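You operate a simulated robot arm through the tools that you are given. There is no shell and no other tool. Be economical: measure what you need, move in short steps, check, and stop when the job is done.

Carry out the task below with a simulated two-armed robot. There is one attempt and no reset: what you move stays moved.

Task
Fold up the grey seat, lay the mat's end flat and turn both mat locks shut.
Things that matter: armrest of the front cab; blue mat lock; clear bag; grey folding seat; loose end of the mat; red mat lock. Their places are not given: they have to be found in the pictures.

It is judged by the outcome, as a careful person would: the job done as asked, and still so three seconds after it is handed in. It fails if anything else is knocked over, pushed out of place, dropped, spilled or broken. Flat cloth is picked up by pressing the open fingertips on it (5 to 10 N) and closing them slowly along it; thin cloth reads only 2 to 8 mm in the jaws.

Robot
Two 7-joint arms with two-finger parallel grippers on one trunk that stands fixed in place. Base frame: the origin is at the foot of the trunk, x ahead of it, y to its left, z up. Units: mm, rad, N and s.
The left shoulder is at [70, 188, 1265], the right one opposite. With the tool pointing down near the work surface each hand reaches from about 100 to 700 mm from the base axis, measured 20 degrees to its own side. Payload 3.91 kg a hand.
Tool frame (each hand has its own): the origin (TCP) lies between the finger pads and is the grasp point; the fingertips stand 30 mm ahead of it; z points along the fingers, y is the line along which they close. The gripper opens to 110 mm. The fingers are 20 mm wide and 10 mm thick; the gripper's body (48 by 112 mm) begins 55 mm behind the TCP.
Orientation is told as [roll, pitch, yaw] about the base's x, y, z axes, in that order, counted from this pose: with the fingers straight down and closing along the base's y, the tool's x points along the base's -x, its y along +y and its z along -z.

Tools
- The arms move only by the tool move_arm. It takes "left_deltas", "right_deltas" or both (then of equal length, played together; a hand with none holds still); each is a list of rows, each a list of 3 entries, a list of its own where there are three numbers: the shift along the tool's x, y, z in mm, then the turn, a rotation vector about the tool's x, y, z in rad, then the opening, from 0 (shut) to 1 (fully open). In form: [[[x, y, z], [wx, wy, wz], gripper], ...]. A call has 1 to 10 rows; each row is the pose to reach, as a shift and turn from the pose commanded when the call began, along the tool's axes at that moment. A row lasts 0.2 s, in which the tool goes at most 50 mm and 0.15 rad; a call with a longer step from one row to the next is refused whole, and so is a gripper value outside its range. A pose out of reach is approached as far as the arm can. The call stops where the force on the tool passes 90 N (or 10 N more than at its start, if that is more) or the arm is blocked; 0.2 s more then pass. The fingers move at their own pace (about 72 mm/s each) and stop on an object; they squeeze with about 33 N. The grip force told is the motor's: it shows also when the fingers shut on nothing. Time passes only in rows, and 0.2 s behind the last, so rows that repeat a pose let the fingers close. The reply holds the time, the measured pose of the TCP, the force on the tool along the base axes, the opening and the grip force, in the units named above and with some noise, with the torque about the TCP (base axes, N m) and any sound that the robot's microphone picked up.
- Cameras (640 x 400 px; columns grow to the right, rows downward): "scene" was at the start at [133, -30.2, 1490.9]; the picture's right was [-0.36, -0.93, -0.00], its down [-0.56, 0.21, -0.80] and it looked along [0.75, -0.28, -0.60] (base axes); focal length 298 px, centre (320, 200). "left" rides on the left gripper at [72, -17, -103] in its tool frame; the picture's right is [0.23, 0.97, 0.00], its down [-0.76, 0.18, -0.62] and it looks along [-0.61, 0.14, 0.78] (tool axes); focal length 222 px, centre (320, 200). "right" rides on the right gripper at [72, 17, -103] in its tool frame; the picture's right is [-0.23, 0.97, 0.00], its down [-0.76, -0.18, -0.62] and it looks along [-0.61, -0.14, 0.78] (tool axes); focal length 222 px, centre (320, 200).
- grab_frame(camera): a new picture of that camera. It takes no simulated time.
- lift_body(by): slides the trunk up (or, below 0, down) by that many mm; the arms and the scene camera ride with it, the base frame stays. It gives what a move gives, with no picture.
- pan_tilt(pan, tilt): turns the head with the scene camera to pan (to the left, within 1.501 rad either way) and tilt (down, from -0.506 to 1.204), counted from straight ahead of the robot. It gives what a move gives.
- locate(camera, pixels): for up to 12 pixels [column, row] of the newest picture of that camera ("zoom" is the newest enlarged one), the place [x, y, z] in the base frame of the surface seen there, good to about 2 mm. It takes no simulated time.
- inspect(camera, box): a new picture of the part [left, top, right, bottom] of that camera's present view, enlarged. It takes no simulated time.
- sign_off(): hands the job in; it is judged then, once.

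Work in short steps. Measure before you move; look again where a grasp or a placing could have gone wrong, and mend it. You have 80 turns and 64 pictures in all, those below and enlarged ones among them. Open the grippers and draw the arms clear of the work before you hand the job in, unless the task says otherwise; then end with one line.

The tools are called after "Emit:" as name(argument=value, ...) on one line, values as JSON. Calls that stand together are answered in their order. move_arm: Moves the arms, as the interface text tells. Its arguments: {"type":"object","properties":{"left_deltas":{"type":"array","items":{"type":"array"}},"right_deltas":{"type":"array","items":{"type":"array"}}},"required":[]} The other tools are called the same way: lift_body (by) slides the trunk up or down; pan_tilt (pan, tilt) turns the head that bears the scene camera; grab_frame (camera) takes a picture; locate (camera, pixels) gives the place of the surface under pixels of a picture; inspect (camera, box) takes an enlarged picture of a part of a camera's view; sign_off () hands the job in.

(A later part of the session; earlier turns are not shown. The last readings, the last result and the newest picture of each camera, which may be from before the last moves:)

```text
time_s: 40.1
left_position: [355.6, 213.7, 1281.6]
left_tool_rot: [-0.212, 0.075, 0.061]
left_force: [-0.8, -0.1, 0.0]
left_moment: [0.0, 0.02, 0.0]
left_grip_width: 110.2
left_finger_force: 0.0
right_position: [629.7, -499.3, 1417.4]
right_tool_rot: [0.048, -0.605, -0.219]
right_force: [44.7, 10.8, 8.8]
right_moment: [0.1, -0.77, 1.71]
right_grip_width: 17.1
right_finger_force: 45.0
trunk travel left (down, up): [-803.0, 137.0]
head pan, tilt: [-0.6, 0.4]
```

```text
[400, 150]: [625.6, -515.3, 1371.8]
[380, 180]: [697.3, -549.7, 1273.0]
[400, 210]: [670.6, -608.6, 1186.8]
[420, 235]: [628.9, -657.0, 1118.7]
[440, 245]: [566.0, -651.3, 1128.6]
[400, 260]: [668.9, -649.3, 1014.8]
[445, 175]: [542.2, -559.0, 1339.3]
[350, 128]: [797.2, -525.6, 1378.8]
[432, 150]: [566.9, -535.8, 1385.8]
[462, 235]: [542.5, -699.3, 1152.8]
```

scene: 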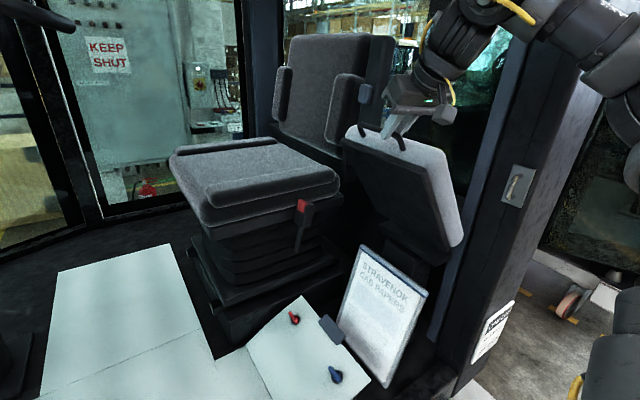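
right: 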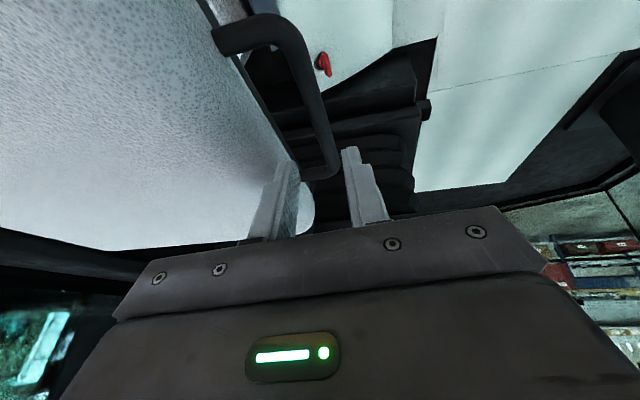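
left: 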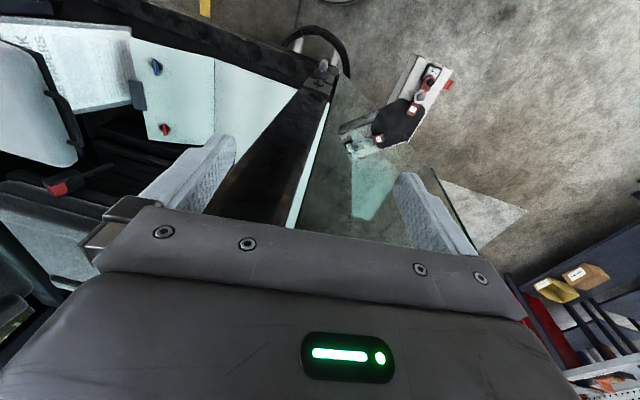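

Underside is at ~61°, hinge fit (y≈-694, z≈1137, r≈330): the bar must still go about -156 in y, +58 in z. Take the first half with a small +x relief.

Emit:
move_arm(right_deltas=[[[-18, -20, -8], [0, 0, 0], 0], [[-33, -43, -14], [0, 0, 0], 0], [[-47, -66, -18], [0, 0, 0], 0]])

```text
time_s: 40.4
left_position: [377.4, 186.8, 1265.8]
left_tool_rot: [-0.415, 0.258, 0.035]
left_force: [-2.3, -18.9, 5.0]
left_moment: [1.22, -0.29, -0.36]
left_grip_width: 109.9
left_finger_force: 0.0
right_position: [608.8, -512.0, 1437.2]
right_tool_rot: [0.149, -0.65, -0.327]
right_force: [12.4, 32.3, 30.7]
right_moment: [0.58, -0.14, 0.95]
right_grip_width: 14.9
right_finger_force: 45.0
trunk travel left (down, up): [-803.0, 137.0]
head pan, tilt: [-0.6, 0.4]
stopped in row 1 (left hand): the arm was blocked; the commanded pose is now the measured one
```

The trunk twist lets the left hand touch something. I look at the left hand's surroundings before freeing it.

Emit:
pan_tilt(pan=0.6, tilt=0.7)

Emit:
grab_frame(camera="scene")

Emit:
grab_frame(camera="left")

```text
time_s: 41.8
left_position: [321.6, 194.4, 1271.6]
left_tool_rot: [-0.311, 0.169, 0.033]
left_force: [9.1, 39.5, -3.3]
left_moment: [-2.63, 0.91, 0.57]
left_grip_width: 110.3
left_finger_force: 0.0
right_position: [546.9, -507.6, 1450.9]
right_tool_rot: [0.065, -0.674, -0.234]
right_force: [-0.3, -3.0, 1.2]
right_moment: [0.13, 0.07, 0.08]
right_grip_width: 0.0
right_finger_force: 38.1
trunk travel left (down, up): [-803.0, 137.0]
head pan, tilt: [0.6, 0.7]
```

```text
40 pictures are left
```

scene: 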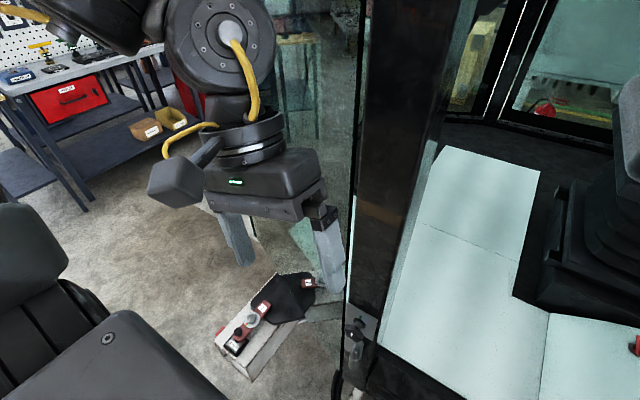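

```text
39 pictures are left
```

left: 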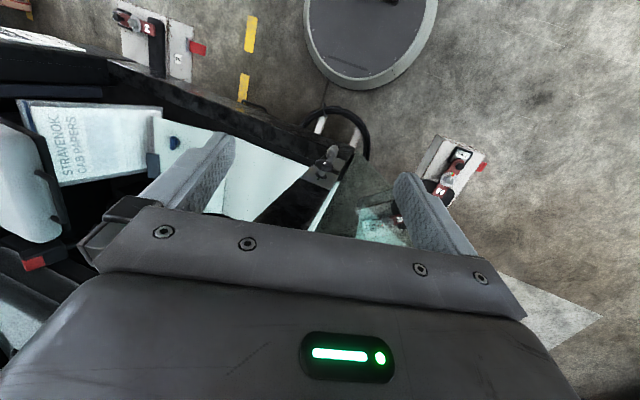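

The right hand slipped off the handle, and the left hand is pressing the post (+y 39 N). Free the left hand by moving it back and to the left.

Emit:
move_arm(left_deltas=[[[15, 20, 0], [0, 0, 0], 1], [[30, 40, 0], [0, 0, 0], 1], [[40, 70, 0], [0, 0, 0], 1], [[40, 70, 0], [0, 0, 0], 1], [[40, 70, 0], [0, 0, 0], 1]])

Emit:
pan_tilt(pan=-0.6, tilt=0.5)

Emit:
grab_frame(camera="scene")

```text
time_s: 42.1
left_position: [221.4, 186.7, 1295.0]
left_tool_rot: [-0.304, 0.083, 0.002]
left_force: [-2.4, 1.3, 0.0]
left_moment: [-0.04, -0.22, 0.03]
left_grip_width: 110.1
left_finger_force: 0.0
left hand out of reach, approached as far as the arm can: row 1
right_position: [422.8, -515.7, 1479.5]
right_tool_rot: [0.089, -0.745, -0.249]
right_force: [0.1, -0.3, 1.0]
right_moment: [0.05, 0.03, 0.01]
right_grip_width: 0.1
right_finger_force: 37.6
trunk travel left (down, up): [-803.0, 137.0]
head pan, tilt: [0.6, 0.7]
stopped in row 1 (left hand): the arm was blocked; the commanded pose is now the measured one
```

```text
time_s: 43.5
left_position: [286.5, 188.9, 1281.9]
left_tool_rot: [-0.307, 0.141, 0.011]
left_force: [0.3, 0.1, 0.5]
left_moment: [0.02, 0.05, 0.03]
left_grip_width: 110.0
left_finger_force: 0.0
right_position: [498.3, -510.4, 1458.3]
right_tool_rot: [0.072, -0.697, -0.234]
right_force: [-0.6, 1.1, -0.5]
right_moment: [0.0, 0.0, -0.03]
right_grip_width: 0.0
right_finger_force: 37.7
trunk travel left (down, up): [-803.0, 137.0]
head pan, tilt: [-0.6, 0.499]
```

```text
38 pictures are left
```

scene: 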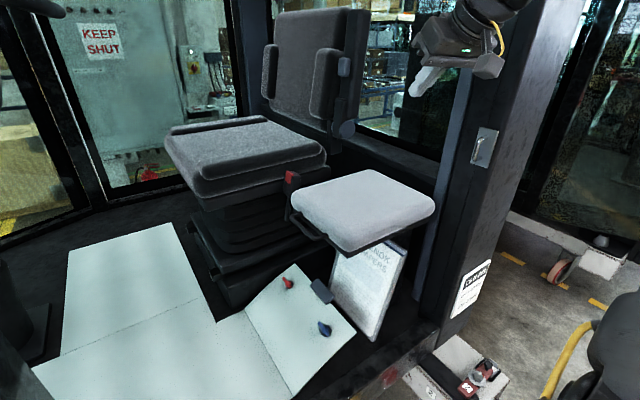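

The seat has dropped back to flat, nothing else moved. New plan: with the trunk high, reach in front of the seat with the tool pointing straight ahead and lift it from beneath, which keeps the wrist in an easy range. Raise the trunk first.

Emit:
lift_body(by=137)

```text
time_s: 45.2
left_position: [267.4, 189.9, 1420.5]
left_tool_rot: [-0.308, 0.128, 0.011]
left_force: [0.6, -0.2, 0.2]
left_moment: [0.0, -0.02, 0.02]
left_grip_width: 110.1
left_finger_force: 0.1
right_position: [478.7, -509.1, 1599.6]
right_tool_rot: [0.076, -0.71, -0.235]
right_force: [0.1, 0.7, 0.0]
right_moment: [0.03, -0.04, -0.02]
right_grip_width: 0.0
right_finger_force: 37.4
trunk travel left (down, up): [-940.0, 0.0]
head pan, tilt: [-0.6, 0.499]
```

Turn the tool to point straight ahead while moving to (640,-560,1450), above the seat.

Emit:
move_arm(right_deltas=[[[-5, -5, 37], [-0.023, -0.122, -0.023], 0], [[-10, -10, 74], [-0.047, -0.244, -0.047], 0], [[-15, -15, 111], [-0.07, -0.366, -0.07], 0], [[-20, -20, 148], [-0.093, -0.487, -0.094], 0], [[-25, -25, 185], [-0.117, -0.609, -0.117], 0], [[-30, -29, 222], [-0.14, -0.731, -0.141], 0]])

```text
time_s: 46.6
left_position: [274.1, 187.9, 1421.7]
left_tool_rot: [-0.304, 0.131, 0.01]
left_force: [0.2, -0.3, -0.2]
left_moment: [0.03, 0.04, 0.01]
left_grip_width: 109.9
left_finger_force: 0.0
right_position: [645.9, -563.2, 1448.9]
right_tool_rot: [-0.006, -1.448, 0.003]
right_force: [0.4, 0.3, 0.9]
right_moment: [-0.01, -0.01, 0.02]
right_grip_width: 0.0
right_finger_force: 38.0
trunk travel left (down, up): [-940.0, 0.0]
head pan, tilt: [-0.6, 0.499]
```

Fully reached. Descend above the seat's right half then back out in front of it.

Emit:
move_arm(right_deltas=[[[45, -9, 4], [0, 0, 0], 0], [[90, -18, 8], [0, 0, 0], 0], [[134, -28, 12], [0, 0, 0], 0], [[178, -37, 15], [0, 0, 0], 0], [[195, -50, -9], [0, 0, 0], 0], [[211, -63, -34], [0, 0, 0], 0], [[228, -77, -59], [0, 0, 0], 0]])

```text
time_s: 48.2
left_position: [270.5, 189.8, 1421.6]
left_tool_rot: [-0.308, 0.127, 0.01]
left_force: [-1.3, 0.3, 0.2]
left_moment: [0.0, -0.04, 0.03]
left_grip_width: 109.7
left_finger_force: 0.1
right_position: [552.6, -638.0, 1230.6]
right_tool_rot: [-0.003, -1.45, 0.003]
right_force: [0.1, -0.3, 0.3]
right_moment: [-0.01, 0.01, 0.0]
right_grip_width: 0.2
right_finger_force: 37.8
trunk travel left (down, up): [-940.0, 0.0]
head pan, tilt: [-0.6, 0.499]
```

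All reachable. Go back out in front and down below the seat level.

Emit:
move_arm(right_deltas=[[[25, 0, -35], [0, 0, 0], 0], [[55, 0, -50], [0, 0, 0], 0], [[90, 0, -55], [0, 0, 0], 0], [[130, 0, -53], [0, 0, 0], 0], [[165, 0, -50], [0, 0, 0], 0], [[197, 0, -47], [0, 0, 0], 0]])

Emit:
grab_frame(camera="scene")

Emit:
grab_frame(camera="right")

```text
time_s: 49.6
left_position: [272.0, 190.1, 1421.5]
left_tool_rot: [-0.31, 0.129, 0.01]
left_force: [1.0, -0.8, -0.3]
left_moment: [-0.01, 0.04, -0.01]
left_grip_width: 109.8
left_finger_force: 0.0
right_position: [483.7, -635.5, 1039.1]
right_tool_rot: [-0.007, -1.449, 0.008]
right_force: [0.2, 1.0, 0.4]
right_moment: [-0.02, -0.03, 0.0]
right_grip_width: 0.1
right_finger_force: 37.9
trunk travel left (down, up): [-940.0, 0.0]
head pan, tilt: [-0.6, 0.499]
```

```text
37 pictures are left
```

scene: 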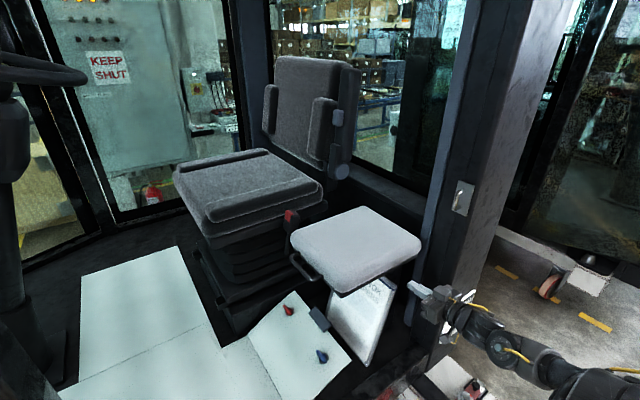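

```text
36 pictures are left
```

right: 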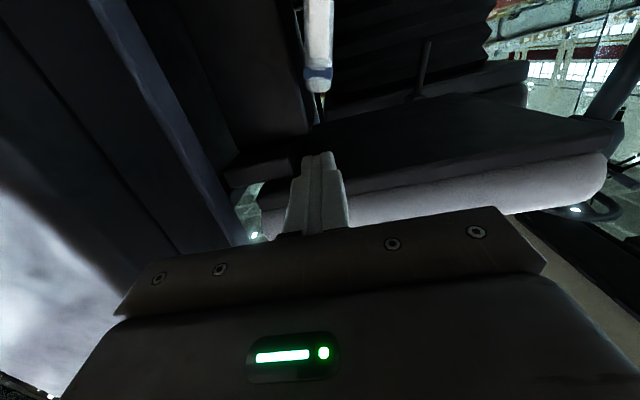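

The hand is now in front of and just below the seat; the right view (upside down) shows the underside and the bag. I measure underside, bag top and hinge bracket.

Emit:
locate(camera="right", pixels=[[400, 150], [500, 130], [350, 170], [300, 190], [440, 120], [318, 75], [318, 20], [260, 175], [570, 150], [285, 150], [240, 170], [420, 90]])

```text
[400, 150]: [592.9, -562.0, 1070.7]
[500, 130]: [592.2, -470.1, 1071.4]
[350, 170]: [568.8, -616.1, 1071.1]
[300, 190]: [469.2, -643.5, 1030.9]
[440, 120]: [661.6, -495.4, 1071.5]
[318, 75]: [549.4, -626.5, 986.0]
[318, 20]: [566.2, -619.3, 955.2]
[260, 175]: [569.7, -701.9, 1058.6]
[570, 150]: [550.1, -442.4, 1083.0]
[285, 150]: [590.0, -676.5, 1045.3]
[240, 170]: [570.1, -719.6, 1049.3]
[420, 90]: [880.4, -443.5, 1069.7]
```

Underside is at z≈1071; the hinge works out near (y -716, z 1125). Shift to y≈-470 in front of the seat and tip the fingers slightly upward.

Emit:
move_arm(right_deltas=[[[2, 42, 5], [0, -0.05, 0], 0], [[4, 84, 10], [0, -0.1, 0], 0], [[6, 126, 15], [0, -0.15, 0], 0], [[8, 165, 21], [0, -0.2, 0], 0]])

```text
time_s: 50.6
left_position: [272.6, 190.4, 1420.5]
left_tool_rot: [-0.311, 0.129, 0.012]
left_force: [-0.7, -0.5, -0.2]
left_moment: [0.01, 0.01, -0.01]
left_grip_width: 110.0
left_finger_force: 0.1
right_position: [508.4, -472.4, 1027.3]
right_tool_rot: [-3.116, -1.492, 3.116]
right_force: [0.4, 0.6, 0.6]
right_moment: [0.01, 0.01, 0.02]
right_grip_width: 0.0
right_finger_force: 37.9
trunk travel left (down, up): [-940.0, 0.0]
head pan, tilt: [-0.6, 0.499]
```

Now slide the fingers under the seat (x≈590) and lift along the computed arc to about 30°.

Emit:
move_arm(right_deltas=[[[0, 0, 41], [0, 0, 0], 0], [[0, 0, 82], [0, 0, 0], 0], [[-27, 2, 84], [0, 0, 0], 0], [[-49, 6, 86], [0, 0, 0], 0], [[-71, 9, 88], [0, 0, 0], 0], [[-93, 9, 89], [0, 0, 0], 0], [[-115, 9, 91], [0, 0, 0], 0], [[-137, 5, 93], [0, 0, 0], 0], [[-159, 1, 94], [0, 0, 0], 0]])

Emit:
grab_frame(camera="scene")

```text
time_s: 52.6
left_position: [272.8, 187.1, 1422.2]
left_tool_rot: [-0.306, 0.132, 0.011]
left_force: [-0.2, -0.1, -0.1]
left_moment: [0.01, 0.03, -0.03]
left_grip_width: 110.0
left_finger_force: 0.1
right_position: [588.7, -473.4, 1197.1]
right_tool_rot: [3.127, -1.492, -3.128]
right_force: [2.4, -0.5, -11.9]
right_moment: [0.21, 0.01, 0.01]
right_grip_width: 0.0
right_finger_force: 37.6
trunk travel left (down, up): [-940.0, 0.0]
head pan, tilt: [-0.6, 0.499]
```

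```text
35 pictures are left
```

scene: 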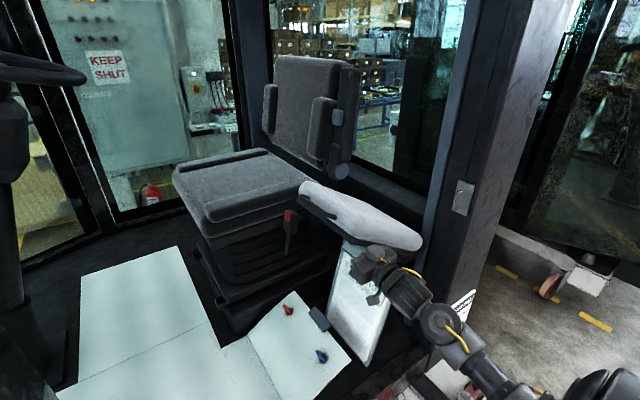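

Excellent: 12 N load, seat rising. Continue the arc to about 75°.

Emit:
move_arm(right_deltas=[[[-20, -7, 2], [0, 0, 0], 0], [[-41, -15, 3], [0, 0, 0], 0], [[-60, -26, 5], [0, 0, 0], 0], [[-79, -38, 6], [0, 0, 0], 0], [[-96, -52, 8], [0, 0, 0], 0], [[-113, -67, 9], [0, 0, 0], 0], [[-127, -84, 10], [0, 0, 0], 0], [[-141, -101, 11], [0, 0, 0], 0], [[-153, -120, 12], [0, 0, 0], 0]])

```text
time_s: 54.6
left_position: [270.9, 188.9, 1422.4]
left_tool_rot: [-0.309, 0.129, 0.01]
left_force: [1.0, 0.1, 0.0]
left_moment: [-0.02, -0.01, 0.0]
left_grip_width: 110.0
left_finger_force: 0.1
right_position: [585.4, -594.7, 1353.8]
right_tool_rot: [-3.132, -1.488, 3.132]
right_force: [-0.2, 0.5, 0.4]
right_moment: [0.01, 0.0, -0.03]
right_grip_width: 0.0
right_finger_force: 38.1
trunk travel left (down, up): [-940.0, 0.0]
head pan, tilt: [-0.6, 0.499]
```

Force has dropped to zero; either the seat swung up by itself or slipped. Look.

Emit:
grab_frame(camera="scene")

```text
34 pictures are left
```

scene: 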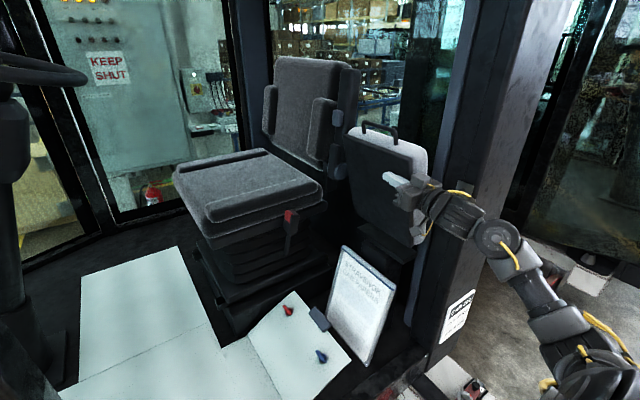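

The seat stands up with no load on the hand. I measure its angle.

Emit:
locate(camera="scene", pixels=[[380, 155], [370, 175], [375, 200], [385, 220], [365, 125], [395, 135], [405, 150], [355, 205]])

```text
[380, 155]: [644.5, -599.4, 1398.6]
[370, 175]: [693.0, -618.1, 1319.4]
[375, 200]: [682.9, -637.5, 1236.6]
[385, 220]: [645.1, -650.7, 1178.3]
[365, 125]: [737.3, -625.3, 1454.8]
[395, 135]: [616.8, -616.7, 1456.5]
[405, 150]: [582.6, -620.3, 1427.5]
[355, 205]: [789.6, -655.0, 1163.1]
```

Angle ≈77°. Push further toward upright and watch the force.

Emit:
move_arm(right_deltas=[[[-5, -10, 0], [0, 0, 0], 0], [[-10, -20, 1], [0, 0, 0], 0], [[-14, -30, 1], [0, 0, 0], 0], [[-18, -40, 1], [0, 0, 0], 0]])

Emit:
grab_frame(camera="scene")

Emit:
locate(camera="scene", pixels=[[380, 155], [370, 175], [375, 200], [385, 220], [365, 125]])

```text
time_s: 55.6
left_position: [271.5, 191.2, 1421.2]
left_tool_rot: [-0.311, 0.129, 0.012]
left_force: [0.0, 1.0, -0.3]
left_moment: [0.0, -0.01, 0.03]
left_grip_width: 109.9
left_finger_force: 0.1
right_position: [584.7, -629.4, 1369.5]
right_tool_rot: [-3.124, -1.494, 3.124]
right_force: [-1.8, 4.4, -3.2]
right_moment: [0.0, 0.01, 0.01]
right_grip_width: 0.1
right_finger_force: 37.8
trunk travel left (down, up): [-940.0, 0.0]
head pan, tilt: [-0.6, 0.499]
```

```text
33 pictures are left
```

scene: 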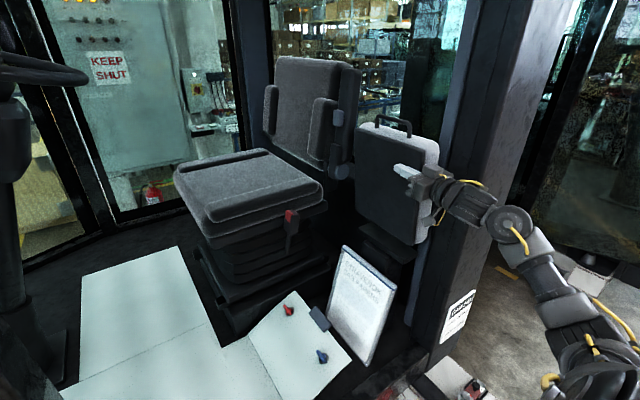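

```text
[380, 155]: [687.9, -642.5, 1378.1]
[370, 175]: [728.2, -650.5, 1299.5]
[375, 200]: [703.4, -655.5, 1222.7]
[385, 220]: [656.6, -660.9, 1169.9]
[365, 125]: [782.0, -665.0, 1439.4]
```

Now 85°, 5 N resistance. Push on 35 mm more to find the stop.

Emit:
move_arm(right_deltas=[[[-2, -10, 0], [0, 0, 0], 0], [[-4, -20, 0], [0, 0, 0], 0], [[-6, -30, 0], [0, 0, 0], 0], [[-7, -40, 0], [0, 0, 0], 0], [[-7, -50, 0], [0, 0, 0], 0]])

Emit:
grab_frame(camera="scene")

Emit:
locate(camera="scene", pixels=[[380, 155], [370, 175], [375, 200], [385, 220], [365, 125]])

```text
time_s: 56.3
left_position: [269.8, 200.3, 1421.7]
left_tool_rot: [-0.32, 0.125, 0.003]
left_force: [0.4, -0.8, 0.4]
left_moment: [0.07, 0.02, -0.01]
left_grip_width: 109.9
left_finger_force: 0.0
right_position: [582.7, -630.0, 1369.1]
right_tool_rot: [-2.817, -1.512, 2.857]
right_force: [-8.9, 50.7, 9.4]
right_moment: [-0.63, 0.24, -1.81]
right_grip_width: 0.1
right_finger_force: 37.5
trunk travel left (down, up): [-940.0, 0.0]
head pan, tilt: [-0.6, 0.499]
stopped in row 3 (right hand): the force on the tool passed its limit at 95 N (the readings are from after the stop); the commanded pose is now the measured one
```

```text
32 pictures are left
```

scene: 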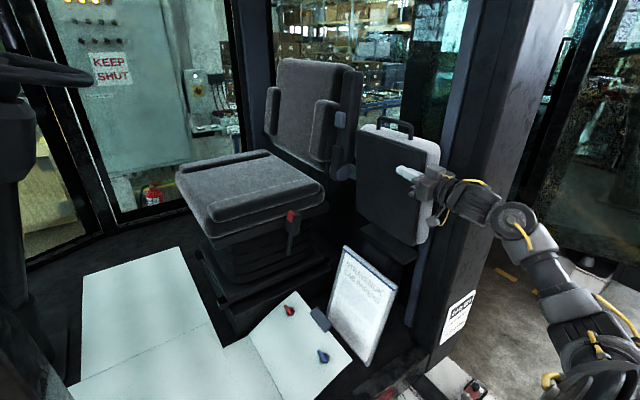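

```text
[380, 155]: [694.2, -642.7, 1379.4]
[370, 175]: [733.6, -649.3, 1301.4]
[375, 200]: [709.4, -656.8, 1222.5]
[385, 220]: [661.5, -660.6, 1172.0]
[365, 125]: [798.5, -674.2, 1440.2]
```

It is at a hard stop (50–95 N). I ease back 30 mm and see whether the seat stays.

Emit:
move_arm(right_deltas=[[[0, 10, 0], [0, 0, 0], 0], [[0, 20, 0], [0, 0, 0], 0], [[0, 30, 0], [0, 0, 0], 0], [[0, 30, 0], [0, 0, 0], 0]])

Emit:
grab_frame(camera="scene")

Emit:
locate(camera="scene", pixels=[[380, 155], [370, 175], [375, 200], [385, 220], [420, 180]])

```text
time_s: 57.3
left_position: [271.6, 191.8, 1421.1]
left_tool_rot: [-0.311, 0.129, 0.008]
left_force: [-0.1, 0.3, -0.9]
left_moment: [0.03, 0.02, 0.0]
left_grip_width: 109.9
left_finger_force: 0.0
right_position: [584.9, -613.7, 1360.1]
right_tool_rot: [-3.091, -1.522, 3.111]
right_force: [0.5, 0.1, -0.5]
right_moment: [0.01, 0.0, -0.04]
right_grip_width: 0.0
right_finger_force: 37.7
trunk travel left (down, up): [-940.0, 0.0]
head pan, tilt: [-0.6, 0.499]
```

```text
31 pictures are left
```

scene: 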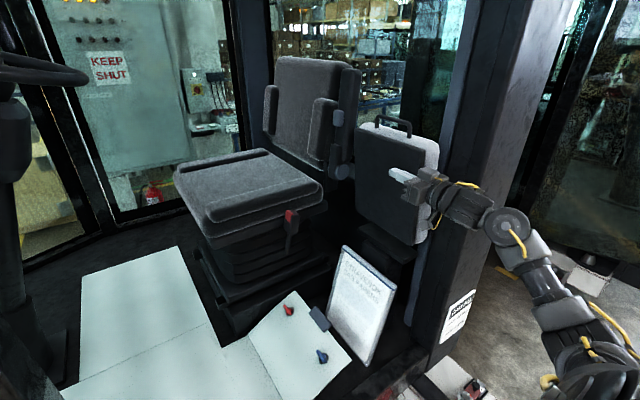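

```text
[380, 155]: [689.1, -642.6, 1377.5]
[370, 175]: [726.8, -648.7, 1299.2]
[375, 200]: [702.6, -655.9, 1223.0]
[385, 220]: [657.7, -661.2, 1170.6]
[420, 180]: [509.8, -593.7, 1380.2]
```

The seat stays up by itself. Withdraw the hand leftward and back, and take an enlarged look at the flap, locks and bag.

Emit:
move_arm(right_deltas=[[[0, 40, 0], [0, 0, 0], 0], [[0, 80, -10], [0, 0, 0], 0], [[0, 110, -20], [0, 0, 0], 0]])

Emit:
pan_tilt(pan=-0.45, tilt=0.85)

Emit:
grab_frame(camera="scene")

```text
time_s: 58.1
left_position: [270.5, 189.9, 1421.7]
left_tool_rot: [-0.308, 0.129, 0.008]
left_force: [0.1, 0.7, -0.5]
left_moment: [0.0, -0.02, 0.0]
left_grip_width: 110.0
left_finger_force: 0.1
right_position: [564.9, -504.3, 1358.1]
right_tool_rot: [-3.117, -1.52, 3.14]
right_force: [0.5, -0.3, 0.4]
right_moment: [-0.02, 0.02, 0.03]
right_grip_width: 0.0
right_finger_force: 38.0
trunk travel left (down, up): [-940.0, 0.0]
head pan, tilt: [-0.6, 0.499]
```

```text
time_s: 58.9
left_position: [271.7, 189.8, 1422.3]
left_tool_rot: [-0.308, 0.127, 0.008]
left_force: [0.0, 1.0, -0.1]
left_moment: [0.04, -0.01, -0.01]
left_grip_width: 110.2
left_finger_force: 0.1
right_position: [566.1, -505.1, 1357.1]
right_tool_rot: [-3.11, -1.519, 3.133]
right_force: [-1.5, -0.2, -0.3]
right_moment: [-0.02, 0.01, -0.01]
right_grip_width: 0.1
right_finger_force: 37.8
trunk travel left (down, up): [-940.0, 0.0]
head pan, tilt: [-0.45, 0.85]
```

```text
30 pictures are left
```

scene: 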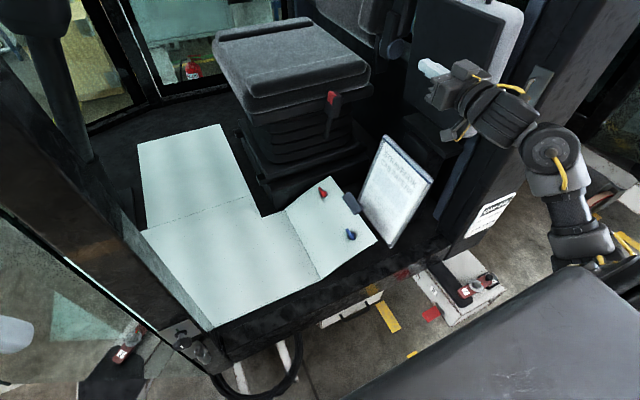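

Emit:
inspect(camera="scene", box=[270, 120, 450, 290])

```text
2.35 times, centred on (360, 205) of scene
```

zoom: 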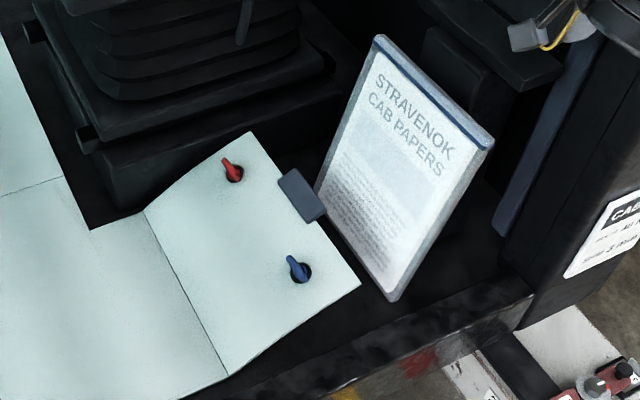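

Both knobs sit in dark holes with levers pointing up-left in the picture: red hub (235,172), blue hub (302,272). I measure knobs, flap corners, tab and bag.

Emit:
locate(camera="zoom", pixels=[[225, 161], [236, 172], [290, 259], [303, 272], [250, 134], [357, 282], [227, 372], [145, 212], [300, 193], [322, 215], [390, 297], [325, 185]])

Emit:
locate(camera="zoom", pixels=[[240, 180], [309, 276], [285, 175], [318, 220], [380, 42], [490, 145], [340, 230], [365, 320], [200, 290], [260, 240], [300, 230], [320, 160]])

```text
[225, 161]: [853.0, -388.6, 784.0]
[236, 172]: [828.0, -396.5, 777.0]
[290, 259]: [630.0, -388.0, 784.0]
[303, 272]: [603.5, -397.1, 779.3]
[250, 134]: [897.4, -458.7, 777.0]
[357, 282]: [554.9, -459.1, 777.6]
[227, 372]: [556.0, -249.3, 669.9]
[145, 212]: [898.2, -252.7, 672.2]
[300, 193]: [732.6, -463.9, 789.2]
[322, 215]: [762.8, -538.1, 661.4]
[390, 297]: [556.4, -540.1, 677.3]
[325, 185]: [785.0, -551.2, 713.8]
```

```text
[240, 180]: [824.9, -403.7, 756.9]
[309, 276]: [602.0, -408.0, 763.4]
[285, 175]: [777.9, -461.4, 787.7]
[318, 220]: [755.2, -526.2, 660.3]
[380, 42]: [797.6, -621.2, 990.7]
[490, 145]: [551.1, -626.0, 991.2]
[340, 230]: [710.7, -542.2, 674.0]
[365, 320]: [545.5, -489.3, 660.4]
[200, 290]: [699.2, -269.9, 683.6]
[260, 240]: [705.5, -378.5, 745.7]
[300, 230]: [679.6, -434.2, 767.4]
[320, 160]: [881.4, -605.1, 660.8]
```

Flap: crease y≈-251 z≈671, free end y≈-459 z≈777; laid flat its end comes to y≈-488, and the bag's foot is at y≈-540, so the bag may stay. Bring the right hand to a downward pose left of the bag before lowering the trunk.

Emit:
move_arm(right_deltas=[[[0, 20, 10], [0, 0.13, 0], 0], [[5, 40, 22], [0, 0.26, 0], 0], [[10, 60, 35], [0, 0.39, 0], 0], [[16, 80, 50], [0, 0.52, 0], 0], [[24, 95, 65], [0, 0.65, 0], 0], [[32, 110, 80], [0, 0.78, 0], 0], [[40, 125, 93], [0, 0.91, 0], 0], [[48, 138, 104], [0, 1.04, 0], 0], [[55, 138, 111], [0, 1.17, 0], 0]])

```text
time_s: 60.9
left_position: [272.8, 190.8, 1421.0]
left_tool_rot: [-0.311, 0.129, 0.007]
left_force: [0.5, 0.7, 0.2]
left_moment: [0.01, -0.03, -0.03]
left_grip_width: 109.8
left_finger_force: 0.0
right_position: [673.9, -366.0, 1309.9]
right_tool_rot: [-0.003, -0.448, 0.024]
right_force: [-0.1, 0.0, -0.1]
right_moment: [-0.01, 0.02, 0.02]
right_grip_width: 0.1
right_finger_force: 37.8
trunk travel left (down, up): [-940.0, 0.0]
head pan, tilt: [-0.45, 0.85]
```

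Pose reached. Lower the trunk 440 mm (hand goes to z≈870, above the locks at 784).

Emit:
lift_body(by=-440)

Emit:
grab_frame(camera="right")

Emit:
grab_frame(camera="scene")

```text
refused: -440 is not a number from -400 to 400
```

```text
28 pictures are left
```

right: 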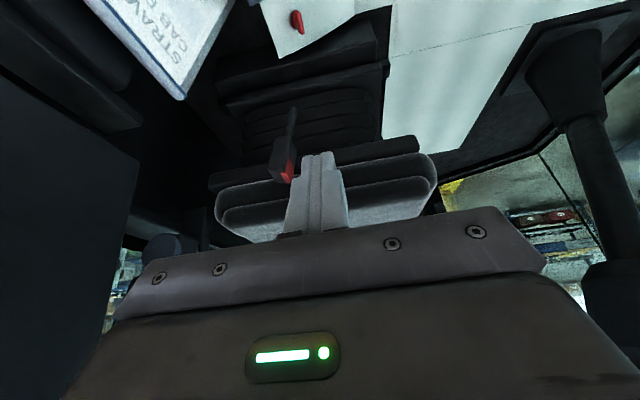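

```text
27 pictures are left
```

scene: 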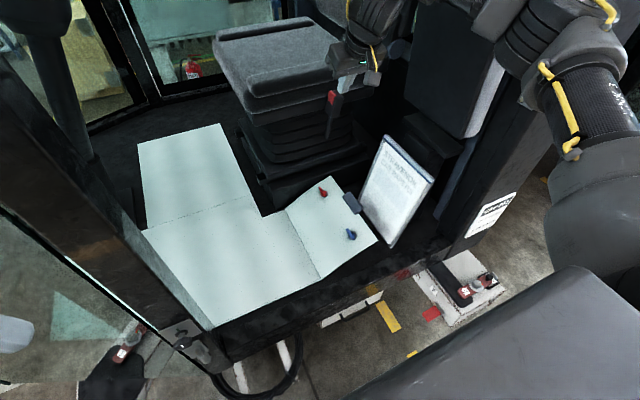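

The lift step is limited to 400; the path below is clear. Lower 400.

Emit:
lift_body(by=-400)

Emit:
grab_frame(camera="scene")

```text
time_s: 64.8
left_position: [272.5, 191.3, 1020.9]
left_tool_rot: [-0.307, 0.129, 0.009]
left_force: [-0.7, 0.4, 0.4]
left_moment: [-0.02, 0.02, 0.0]
left_grip_width: 109.8
left_finger_force: 0.0
right_position: [672.6, -365.3, 908.2]
right_tool_rot: [-0.002, -0.451, 0.026]
right_force: [0.4, -1.0, 0.3]
right_moment: [0.01, -0.02, 0.01]
right_grip_width: 0.0
right_finger_force: 38.1
trunk travel left (down, up): [-540.0, 400.0]
head pan, tilt: [-0.45, 0.85]
```

```text
26 pictures are left
```

scene: 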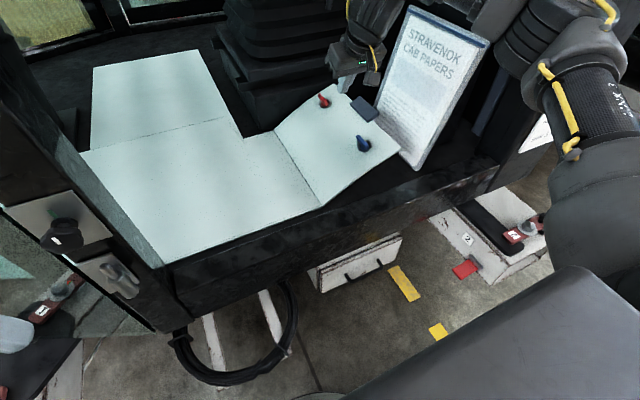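

Now press the flap: move over its end between the locks at about (707,-440), then push straight down to mat level.

Emit:
move_arm(right_deltas=[[[1, -25, 28], [0, 0, 0], 0], [[2, -50, 56], [0, 0, 0], 0], [[3, -75, 85], [0, 0, 0], 0], [[14, -77, 108], [0, 0, 0], 0], [[25, -80, 131], [0, 0, 0], 0], [[36, -83, 154], [0, 0, 0], 0], [[47, -86, 177], [0, 0, 0], 0], [[56, -88, 196], [0, 0, 0], 0]])

Emit:
grab_frame(camera="scene")

```text
time_s: 66.5
left_position: [272.3, 188.9, 1021.1]
left_tool_rot: [-0.308, 0.128, 0.008]
left_force: [-0.5, 0.5, 0.3]
left_moment: [-0.02, 0.02, 0.02]
left_grip_width: 110.1
left_finger_force: 0.1
right_position: [710.9, -456.8, 709.7]
right_tool_rot: [-0.003, -0.451, 0.023]
right_force: [0.2, 0.0, 0.2]
right_moment: [0.02, 0.0, 0.01]
right_grip_width: 0.0
right_finger_force: 38.1
trunk travel left (down, up): [-540.0, 400.0]
head pan, tilt: [-0.45, 0.85]
```

```text
25 pictures are left
```

scene: 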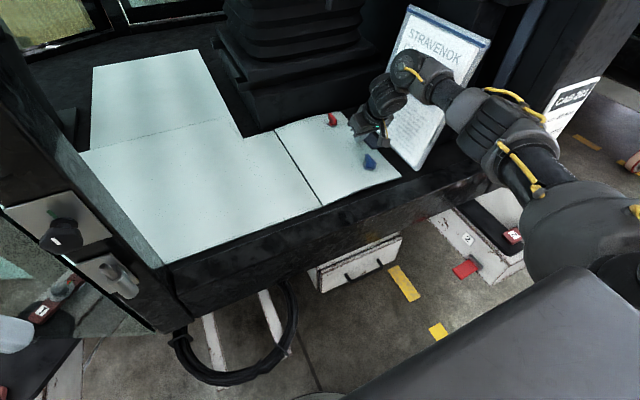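

The flap went down with almost no force. Raise the hand 70 mm and see whether it stays.

Emit:
move_arm(right_deltas=[[[-15, 5, -32], [0, 0, 0], 0], [[-30, 15, -63], [0, 0, 0], 0], [[-45, 40, -95], [0, 0, 0], 0], [[-45, 60, -95], [0, 0, 0], 0]])

Emit:
inspect(camera="scene", box=[260, 80, 440, 220])

Emit:
grab_frame(camera="right")

```text
time_s: 67.5
left_position: [272.2, 190.8, 1020.0]
left_tool_rot: [-0.308, 0.126, 0.008]
left_force: [1.8, 0.0, 0.7]
left_moment: [0.01, 0.03, -0.03]
left_grip_width: 109.9
left_finger_force: 0.0
right_position: [707.5, -394.1, 813.0]
right_tool_rot: [-0.004, -0.45, 0.022]
right_force: [-0.3, 0.3, -0.3]
right_moment: [0.0, 0.02, -0.01]
right_grip_width: 0.3
right_finger_force: 37.6
trunk travel left (down, up): [-540.0, 400.0]
head pan, tilt: [-0.45, 0.85]
```

```text
2.86 times, centred on (350, 150) of scene
```

zoom: 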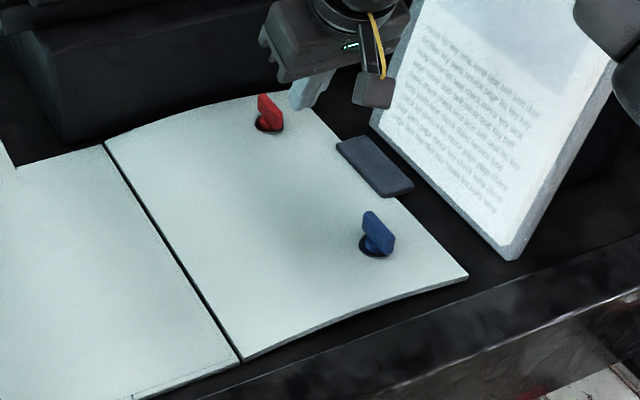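

```text
23 pictures are left
```

right: 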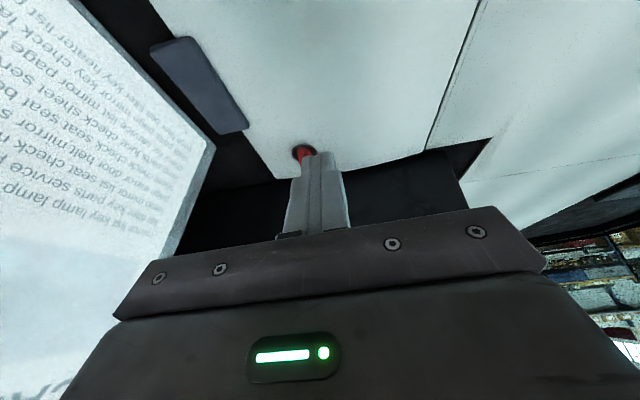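

It springs back partly into a bow. Measure its present shape and the knobs.

Emit:
locate(camera="zoom", pixels=[[268, 97], [268, 112], [270, 125], [372, 217], [388, 235], [377, 245], [465, 277], [285, 95], [230, 200], [320, 200], [375, 165], [380, 155]])

Emit:
locate(camera="zoom", pixels=[[280, 105], [262, 97], [395, 240], [363, 213], [365, 237], [394, 252], [405, 195], [412, 180], [505, 255], [372, 120], [340, 300], [160, 230]])

```text
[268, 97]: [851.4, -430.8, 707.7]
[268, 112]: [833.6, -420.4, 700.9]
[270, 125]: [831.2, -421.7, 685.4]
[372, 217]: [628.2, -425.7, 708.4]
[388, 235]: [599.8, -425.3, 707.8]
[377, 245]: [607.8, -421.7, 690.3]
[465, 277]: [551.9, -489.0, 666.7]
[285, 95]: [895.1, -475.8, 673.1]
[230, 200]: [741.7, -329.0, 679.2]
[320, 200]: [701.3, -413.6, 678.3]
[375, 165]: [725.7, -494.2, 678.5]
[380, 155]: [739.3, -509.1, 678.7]
```

```text
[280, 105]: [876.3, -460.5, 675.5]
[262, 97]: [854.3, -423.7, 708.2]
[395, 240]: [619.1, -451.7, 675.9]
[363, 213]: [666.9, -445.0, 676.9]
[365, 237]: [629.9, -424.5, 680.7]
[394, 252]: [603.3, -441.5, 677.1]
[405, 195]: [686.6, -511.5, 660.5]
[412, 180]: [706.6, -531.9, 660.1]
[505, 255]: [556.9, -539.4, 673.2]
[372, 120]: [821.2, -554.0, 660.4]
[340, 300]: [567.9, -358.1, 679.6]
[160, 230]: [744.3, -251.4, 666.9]
```

The mat end lies flat (z 667–680). Levers point +x: blue blade from (600,-425) to (630,-425), top z 708. Bring the right hand, straight down and half open, above the blue hub.

Emit:
move_arm(right_deltas=[[[28, -7, 1], [0, 0.11, 0], 0.35], [[57, -15, 2], [0, 0.22, 0], 0.35], [[86, -22, 3], [0, 0.34, 0], 0.35], [[114, -30, 4], [0, 0.45, 0], 0.35], [[114, -30, 4], [0, 0.45, 0], 0.35]])

Emit:
grab_frame(camera="right")

```text
time_s: 68.8
left_position: [272.9, 191.3, 1020.9]
left_tool_rot: [-0.309, 0.128, 0.006]
left_force: [0.1, -0.2, 0.5]
left_moment: [0.04, 0.01, 0.0]
left_grip_width: 109.9
left_finger_force: 0.1
right_position: [607.2, -424.1, 761.1]
right_tool_rot: [-0.001, 0.0, 0.023]
right_force: [0.1, 0.0, -0.5]
right_moment: [-0.04, -0.03, 0.0]
right_grip_width: 38.5
right_finger_force: 0.1
trunk travel left (down, up): [-540.0, 400.0]
head pan, tilt: [-0.45, 0.85]
```

```text
22 pictures are left
```

right: 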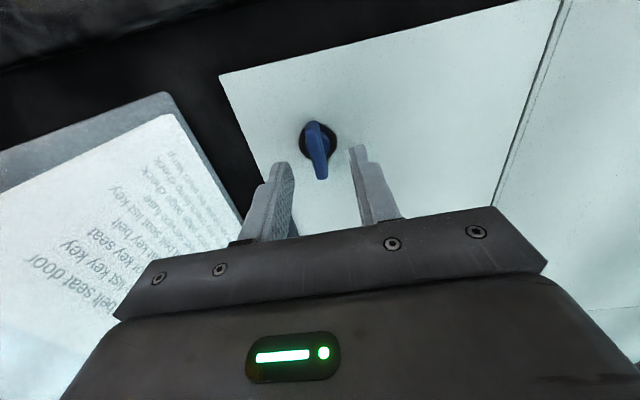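

The blue blade (315,150) is centred between the fingers. Descend 46 mm and close on it.

Emit:
move_arm(right_deltas=[[[0, 0, 23], [0, 0, 0], 0.35], [[0, 0, 46], [0, 0, 0], 0.35], [[0, 0, 46], [0, 0, 0], 0], [[0, 0, 46], [0, 0, 0], 0], [[0, 0, 46], [0, 0, 0], 0]])

```text
time_s: 70.0
left_position: [271.5, 188.9, 1021.5]
left_tool_rot: [-0.308, 0.129, 0.007]
left_force: [-0.1, -0.7, -0.2]
left_moment: [-0.01, -0.03, -0.01]
left_grip_width: 109.9
left_finger_force: 0.0
right_position: [608.2, -428.5, 714.2]
right_tool_rot: [-0.003, -0.001, 0.018]
right_force: [7.2, -22.2, 5.3]
right_moment: [-0.26, -0.35, -0.89]
right_grip_width: 11.0
right_finger_force: 45.7
trunk travel left (down, up): [-540.0, 400.0]
head pan, tilt: [-0.45, 0.85]
```

Gripped (11 mm). Turn clockwise 0.45 rad first and read the torque.

Emit:
move_arm(right_deltas=[[[0, -3, 1], [0, 0, 0], 0], [[0, -3, 1], [0, 0, 0.15], 0], [[0, -3, 1], [0, 0, 0.3], 0], [[0, -3, 1], [0, 0, 0.45], 0]])

```text
time_s: 71.0
left_position: [269.3, 191.9, 1020.7]
left_tool_rot: [-0.313, 0.125, 0.006]
left_force: [-0.3, 0.4, 0.1]
left_moment: [0.01, -0.03, -0.01]
left_grip_width: 109.9
left_finger_force: 0.2
right_position: [607.5, -426.1, 714.3]
right_tool_rot: [0.002, -0.002, -0.423]
right_force: [-4.7, 6.5, 13.9]
right_moment: [0.41, 0.98, 0.06]
right_grip_width: 10.5
right_finger_force: 44.7
trunk travel left (down, up): [-540.0, 400.0]
head pan, tilt: [-0.45, 0.85]
```

It turns with little torque. Continue to a full quarter turn.

Emit:
move_arm(right_deltas=[[[0, 0, 0], [0, 0, 0.14], 0], [[0, 0, 0], [0, 0, 0.28], 0], [[0, 0, 0], [0, 0, 0.42], 0], [[0, 0, 0], [0, 0, 0.56], 0], [[0, 0, 0], [0, 0, 0.7], 0], [[0, 0, 0], [0, 0, 0.84], 0], [[0, 0, 0], [0, 0, 0.98], 0], [[0, 0, 0], [0, 0, 1.12], 0]])

Emit:
inspect(camera="scene", box=[260, 80, 440, 220])

```text
time_s: 72.5
left_position: [264.2, 196.1, 1023.9]
left_tool_rot: [-0.312, 0.118, 0.006]
left_force: [0.5, -0.2, 1.2]
left_moment: [-0.01, -0.01, 0.02]
left_grip_width: 110.1
left_finger_force: 0.0
right_position: [621.8, -447.5, 712.7]
right_tool_rot: [-0.038, 0.002, -1.372]
right_force: [-57.6, -3.8, 55.5]
right_moment: [1.55, 0.71, 1.17]
right_grip_width: 13.2
right_finger_force: 44.5
right hand out of reach, approached as far as the arm can: row 5, 6, 7
trunk travel left (down, up): [-540.0, 400.0]
head pan, tilt: [-0.45, 0.85]
stopped in row 7 (right hand): the force on the tool passed its limit at 111 N (the readings are from after the stop); the commanded pose is now the measured one
```

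```text
2.86 times, centred on (350, 150) of scene
```

zoom: 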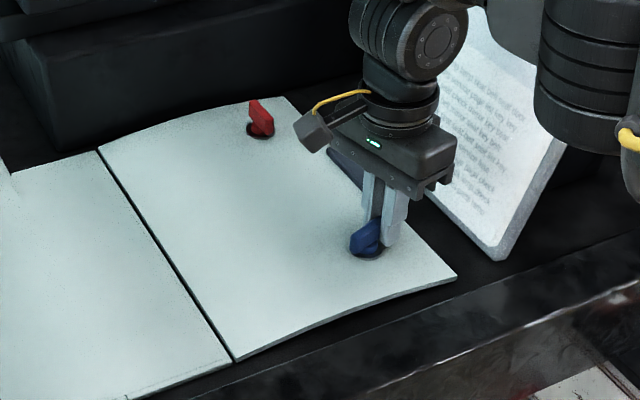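

Out of reach near the end and forces rose; release the knob gently and lift to look.

Emit:
move_arm(right_deltas=[[[0, 0, 0], [0, 0, 0], 0.35], [[0, 0, 0], [0, 0, 0], 0.4], [[0, 0, -25], [0, 0, 0], 0.4], [[0, 0, -60], [0, 0, 0], 0.4], [[0, 0, -90], [0, 0, 0], 0.4]])

Emit:
inspect(camera="scene", box=[260, 80, 440, 220])

```text
time_s: 73.8
left_position: [272.1, 192.7, 1019.7]
left_tool_rot: [-0.31, 0.128, 0.008]
left_force: [0.8, 1.5, 0.4]
left_moment: [-0.02, -0.01, 0.0]
left_grip_width: 109.9
left_finger_force: 0.0
right_position: [651.0, -452.8, 788.6]
right_tool_rot: [-0.033, 0.009, -1.367]
right_force: [-0.7, 0.4, -0.7]
right_moment: [0.04, -0.02, 0.02]
right_grip_width: 44.2
right_finger_force: 0.1
right hand out of reach, approached as far as the arm can: row 3, 4, 5
trunk travel left (down, up): [-540.0, 400.0]
head pan, tilt: [-0.45, 0.85]
```

```text
2.86 times, centred on (350, 150) of scene
```

zoom: 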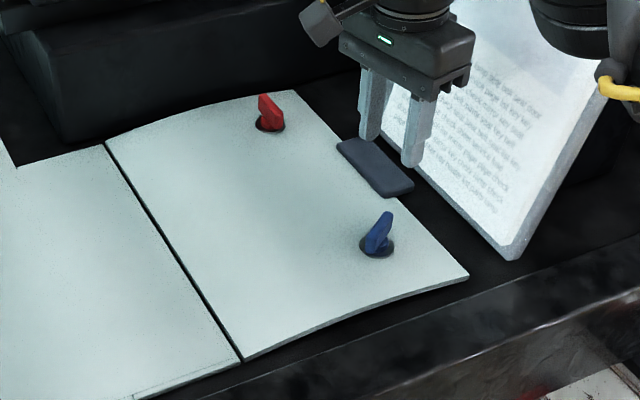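

The blue lever has turned part of the way. Measure its present direction.

Emit:
locate(camera="zoom", pixels=[[387, 215], [385, 225], [380, 235], [375, 245], [370, 248], [390, 222], [383, 216], [372, 240], [266, 95], [280, 115]])

Emit:
grab_frame(camera="right")

```text
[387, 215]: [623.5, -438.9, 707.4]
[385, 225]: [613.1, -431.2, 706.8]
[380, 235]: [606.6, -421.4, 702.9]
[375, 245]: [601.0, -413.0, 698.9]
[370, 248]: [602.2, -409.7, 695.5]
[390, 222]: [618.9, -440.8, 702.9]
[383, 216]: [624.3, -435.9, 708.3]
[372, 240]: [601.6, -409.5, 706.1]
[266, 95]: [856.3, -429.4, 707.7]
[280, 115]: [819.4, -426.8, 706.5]
```

```text
19 pictures are left
```

right: 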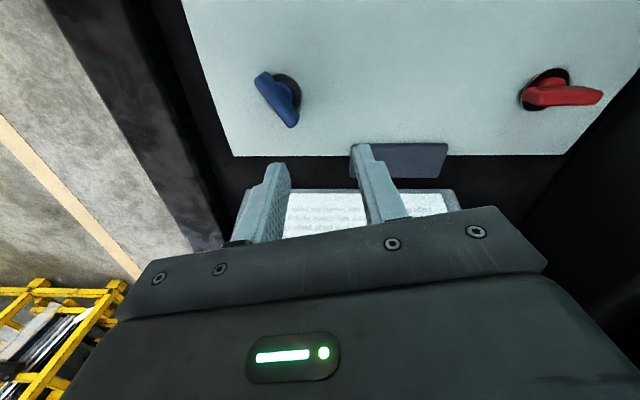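

Lever is at about -48° around hub (607,-424): it turns clockwise, but the hand lacked wrist range. I'll finish by pushing it with closed fingertips. First close and bring the hand to yaw ≈-0.85 at safe height.

Emit:
move_arm(right_deltas=[[[8, -2, 0], [0, 0, -0.13], 0], [[16, -4, 0], [0, 0, -0.26], 0], [[24, -6, 10], [0, 0, -0.39], 0], [[32, -8, 20], [0, 0, -0.5], 0], [[32, -8, 20], [0, 0, -0.5], 0]])

```text
time_s: 75.0
left_position: [272.2, 193.3, 1020.7]
left_tool_rot: [-0.309, 0.127, 0.011]
left_force: [-0.3, 0.4, 0.0]
left_moment: [-0.04, 0.0, -0.01]
left_grip_width: 110.2
left_finger_force: 0.1
right_position: [635.5, -422.4, 771.3]
right_tool_rot: [-0.024, 0.02, -0.866]
right_force: [-0.7, 0.3, 0.0]
right_moment: [0.0, -0.01, -0.01]
right_grip_width: 0.2
right_finger_force: 32.9
trunk travel left (down, up): [-540.0, 400.0]
head pan, tilt: [-0.45, 0.85]
```

At (635,-422,771). Lower to z≈716 and push the lever's free end clockwise around the hub.

Emit:
move_arm(right_deltas=[[[0, 0, 28], [0, 0, 0], 0], [[0, 0, 55], [0, 0, 0], 0], [[-2, -6, 55], [0, 0, 0], 0], [[-4, -10, 55], [0, 0, 0], 0], [[-7, -14, 55], [0, 0, 0], 0], [[-8, -19, 55], [0, 0, 0], 0], [[-8, -23, 55], [0, 0, 0], 0], [[-8, -28, 55], [0, 0, 0], 0]])

Emit:
inspect(camera="scene", box=[260, 80, 440, 220])

```text
time_s: 76.8
left_position: [278.5, 198.2, 1017.8]
left_tool_rot: [-0.313, 0.134, 0.011]
left_force: [0.5, -0.3, 0.4]
left_moment: [0.0, 0.0, -0.01]
left_grip_width: 110.1
left_finger_force: 0.2
right_position: [633.0, -433.0, 715.4]
right_tool_rot: [0.004, 0.011, -0.854]
right_force: [68.5, 43.6, -3.0]
right_moment: [0.85, -1.46, -0.59]
right_grip_width: 0.0
right_finger_force: 33.0
trunk travel left (down, up): [-540.0, 400.0]
head pan, tilt: [-0.45, 0.85]
```

```text
2.86 times, centred on (350, 150) of scene
```

zoom: 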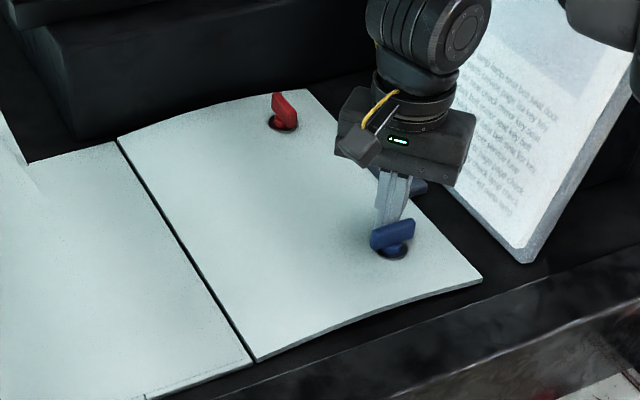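

There is an 80 N hard stop and the lever now appears crosswise. Back off and measure it.

Emit:
move_arm(right_deltas=[[[0, 8, 0], [0, 0, 0], 0], [[0, 20, 0], [0, 0, 0], 0], [[0, 25, -40], [0, 0, 0], 0], [[0, 25, -80], [0, 0, 0], 0]])

Emit:
inspect(camera="scene", box=[260, 80, 440, 220])

Emit:
locate(camera="zoom", pixels=[[365, 230], [375, 230], [385, 227], [395, 224], [402, 222], [375, 240], [370, 225], [398, 215], [380, 245]])

```text
time_s: 77.8
left_position: [272.1, 195.7, 1020.4]
left_tool_rot: [-0.312, 0.127, 0.011]
left_force: [-0.8, 0.3, 1.0]
left_moment: [-0.01, -0.02, -0.02]
left_grip_width: 110.2
left_finger_force: 0.0
right_position: [639.5, -427.4, 794.4]
right_tool_rot: [-0.029, 0.018, -0.868]
right_force: [0.0, 0.4, -0.6]
right_moment: [-0.01, -0.04, -0.01]
right_grip_width: 0.0
right_finger_force: 32.9
trunk travel left (down, up): [-540.0, 400.0]
head pan, tilt: [-0.45, 0.85]
```

```text
2.86 times, centred on (350, 150) of scene
```

zoom: 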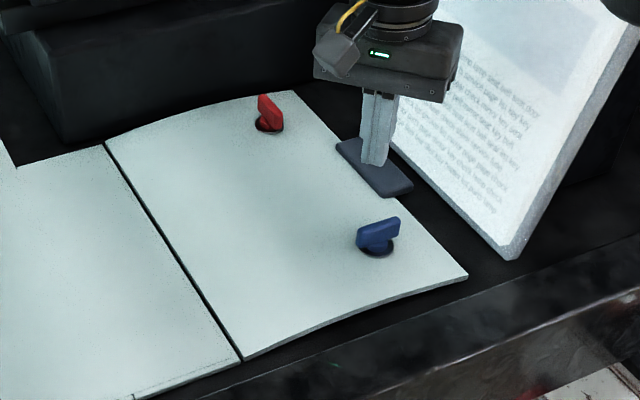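

```text
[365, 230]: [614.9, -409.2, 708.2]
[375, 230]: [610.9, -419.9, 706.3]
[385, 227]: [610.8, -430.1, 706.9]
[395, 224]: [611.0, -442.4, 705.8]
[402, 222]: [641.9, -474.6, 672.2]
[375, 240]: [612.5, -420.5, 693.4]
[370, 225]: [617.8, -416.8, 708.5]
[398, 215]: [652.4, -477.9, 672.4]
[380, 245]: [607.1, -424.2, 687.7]
```

Blue lever now lies along -y (x≈611, y -409…-444) at its stop: shut. Next the red one (hub ≈(830,-426), lever to x≈856): tilt the hand forward to reach it, beside the lever's +y side and still above it.

Emit:
move_arm(right_deltas=[[[-17, 28, 0], [-0.023, -0.123, -0.058], 0], [[-34, 56, 0], [-0.046, -0.247, -0.117], 0], [[-51, 84, 0], [-0.069, -0.37, -0.175], 0], [[-68, 112, 5], [-0.092, -0.494, -0.234], 0], [[-85, 140, 10], [-0.115, -0.617, -0.292], 0], [[-101, 169, 18], [-0.138, -0.741, -0.351], 0]])

Emit:
grab_frame(camera="right")

```text
time_s: 79.2
left_position: [272.5, 194.0, 1019.8]
left_tool_rot: [-0.311, 0.13, 0.011]
left_force: [-0.3, 0.4, 0.0]
left_moment: [-0.03, -0.02, -0.05]
left_grip_width: 110.1
left_finger_force: 0.1
right_position: [834.1, -398.5, 768.0]
right_tool_rot: [-0.025, -0.725, -0.483]
right_force: [1.0, -0.1, 0.5]
right_moment: [0.0, 0.02, 0.01]
right_grip_width: 0.0
right_finger_force: 33.1
trunk travel left (down, up): [-540.0, 400.0]
head pan, tilt: [-0.45, 0.85]
```

```text
16 pictures are left
```

right: 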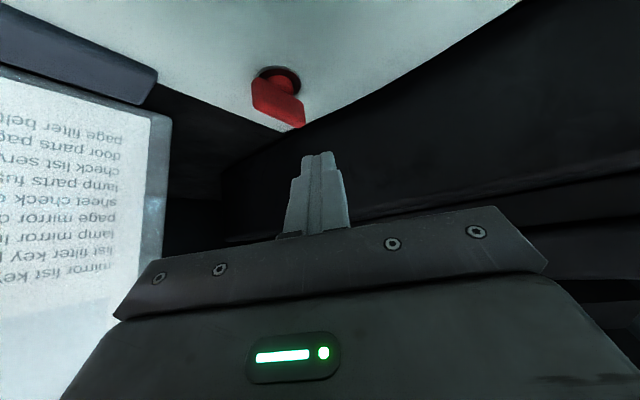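

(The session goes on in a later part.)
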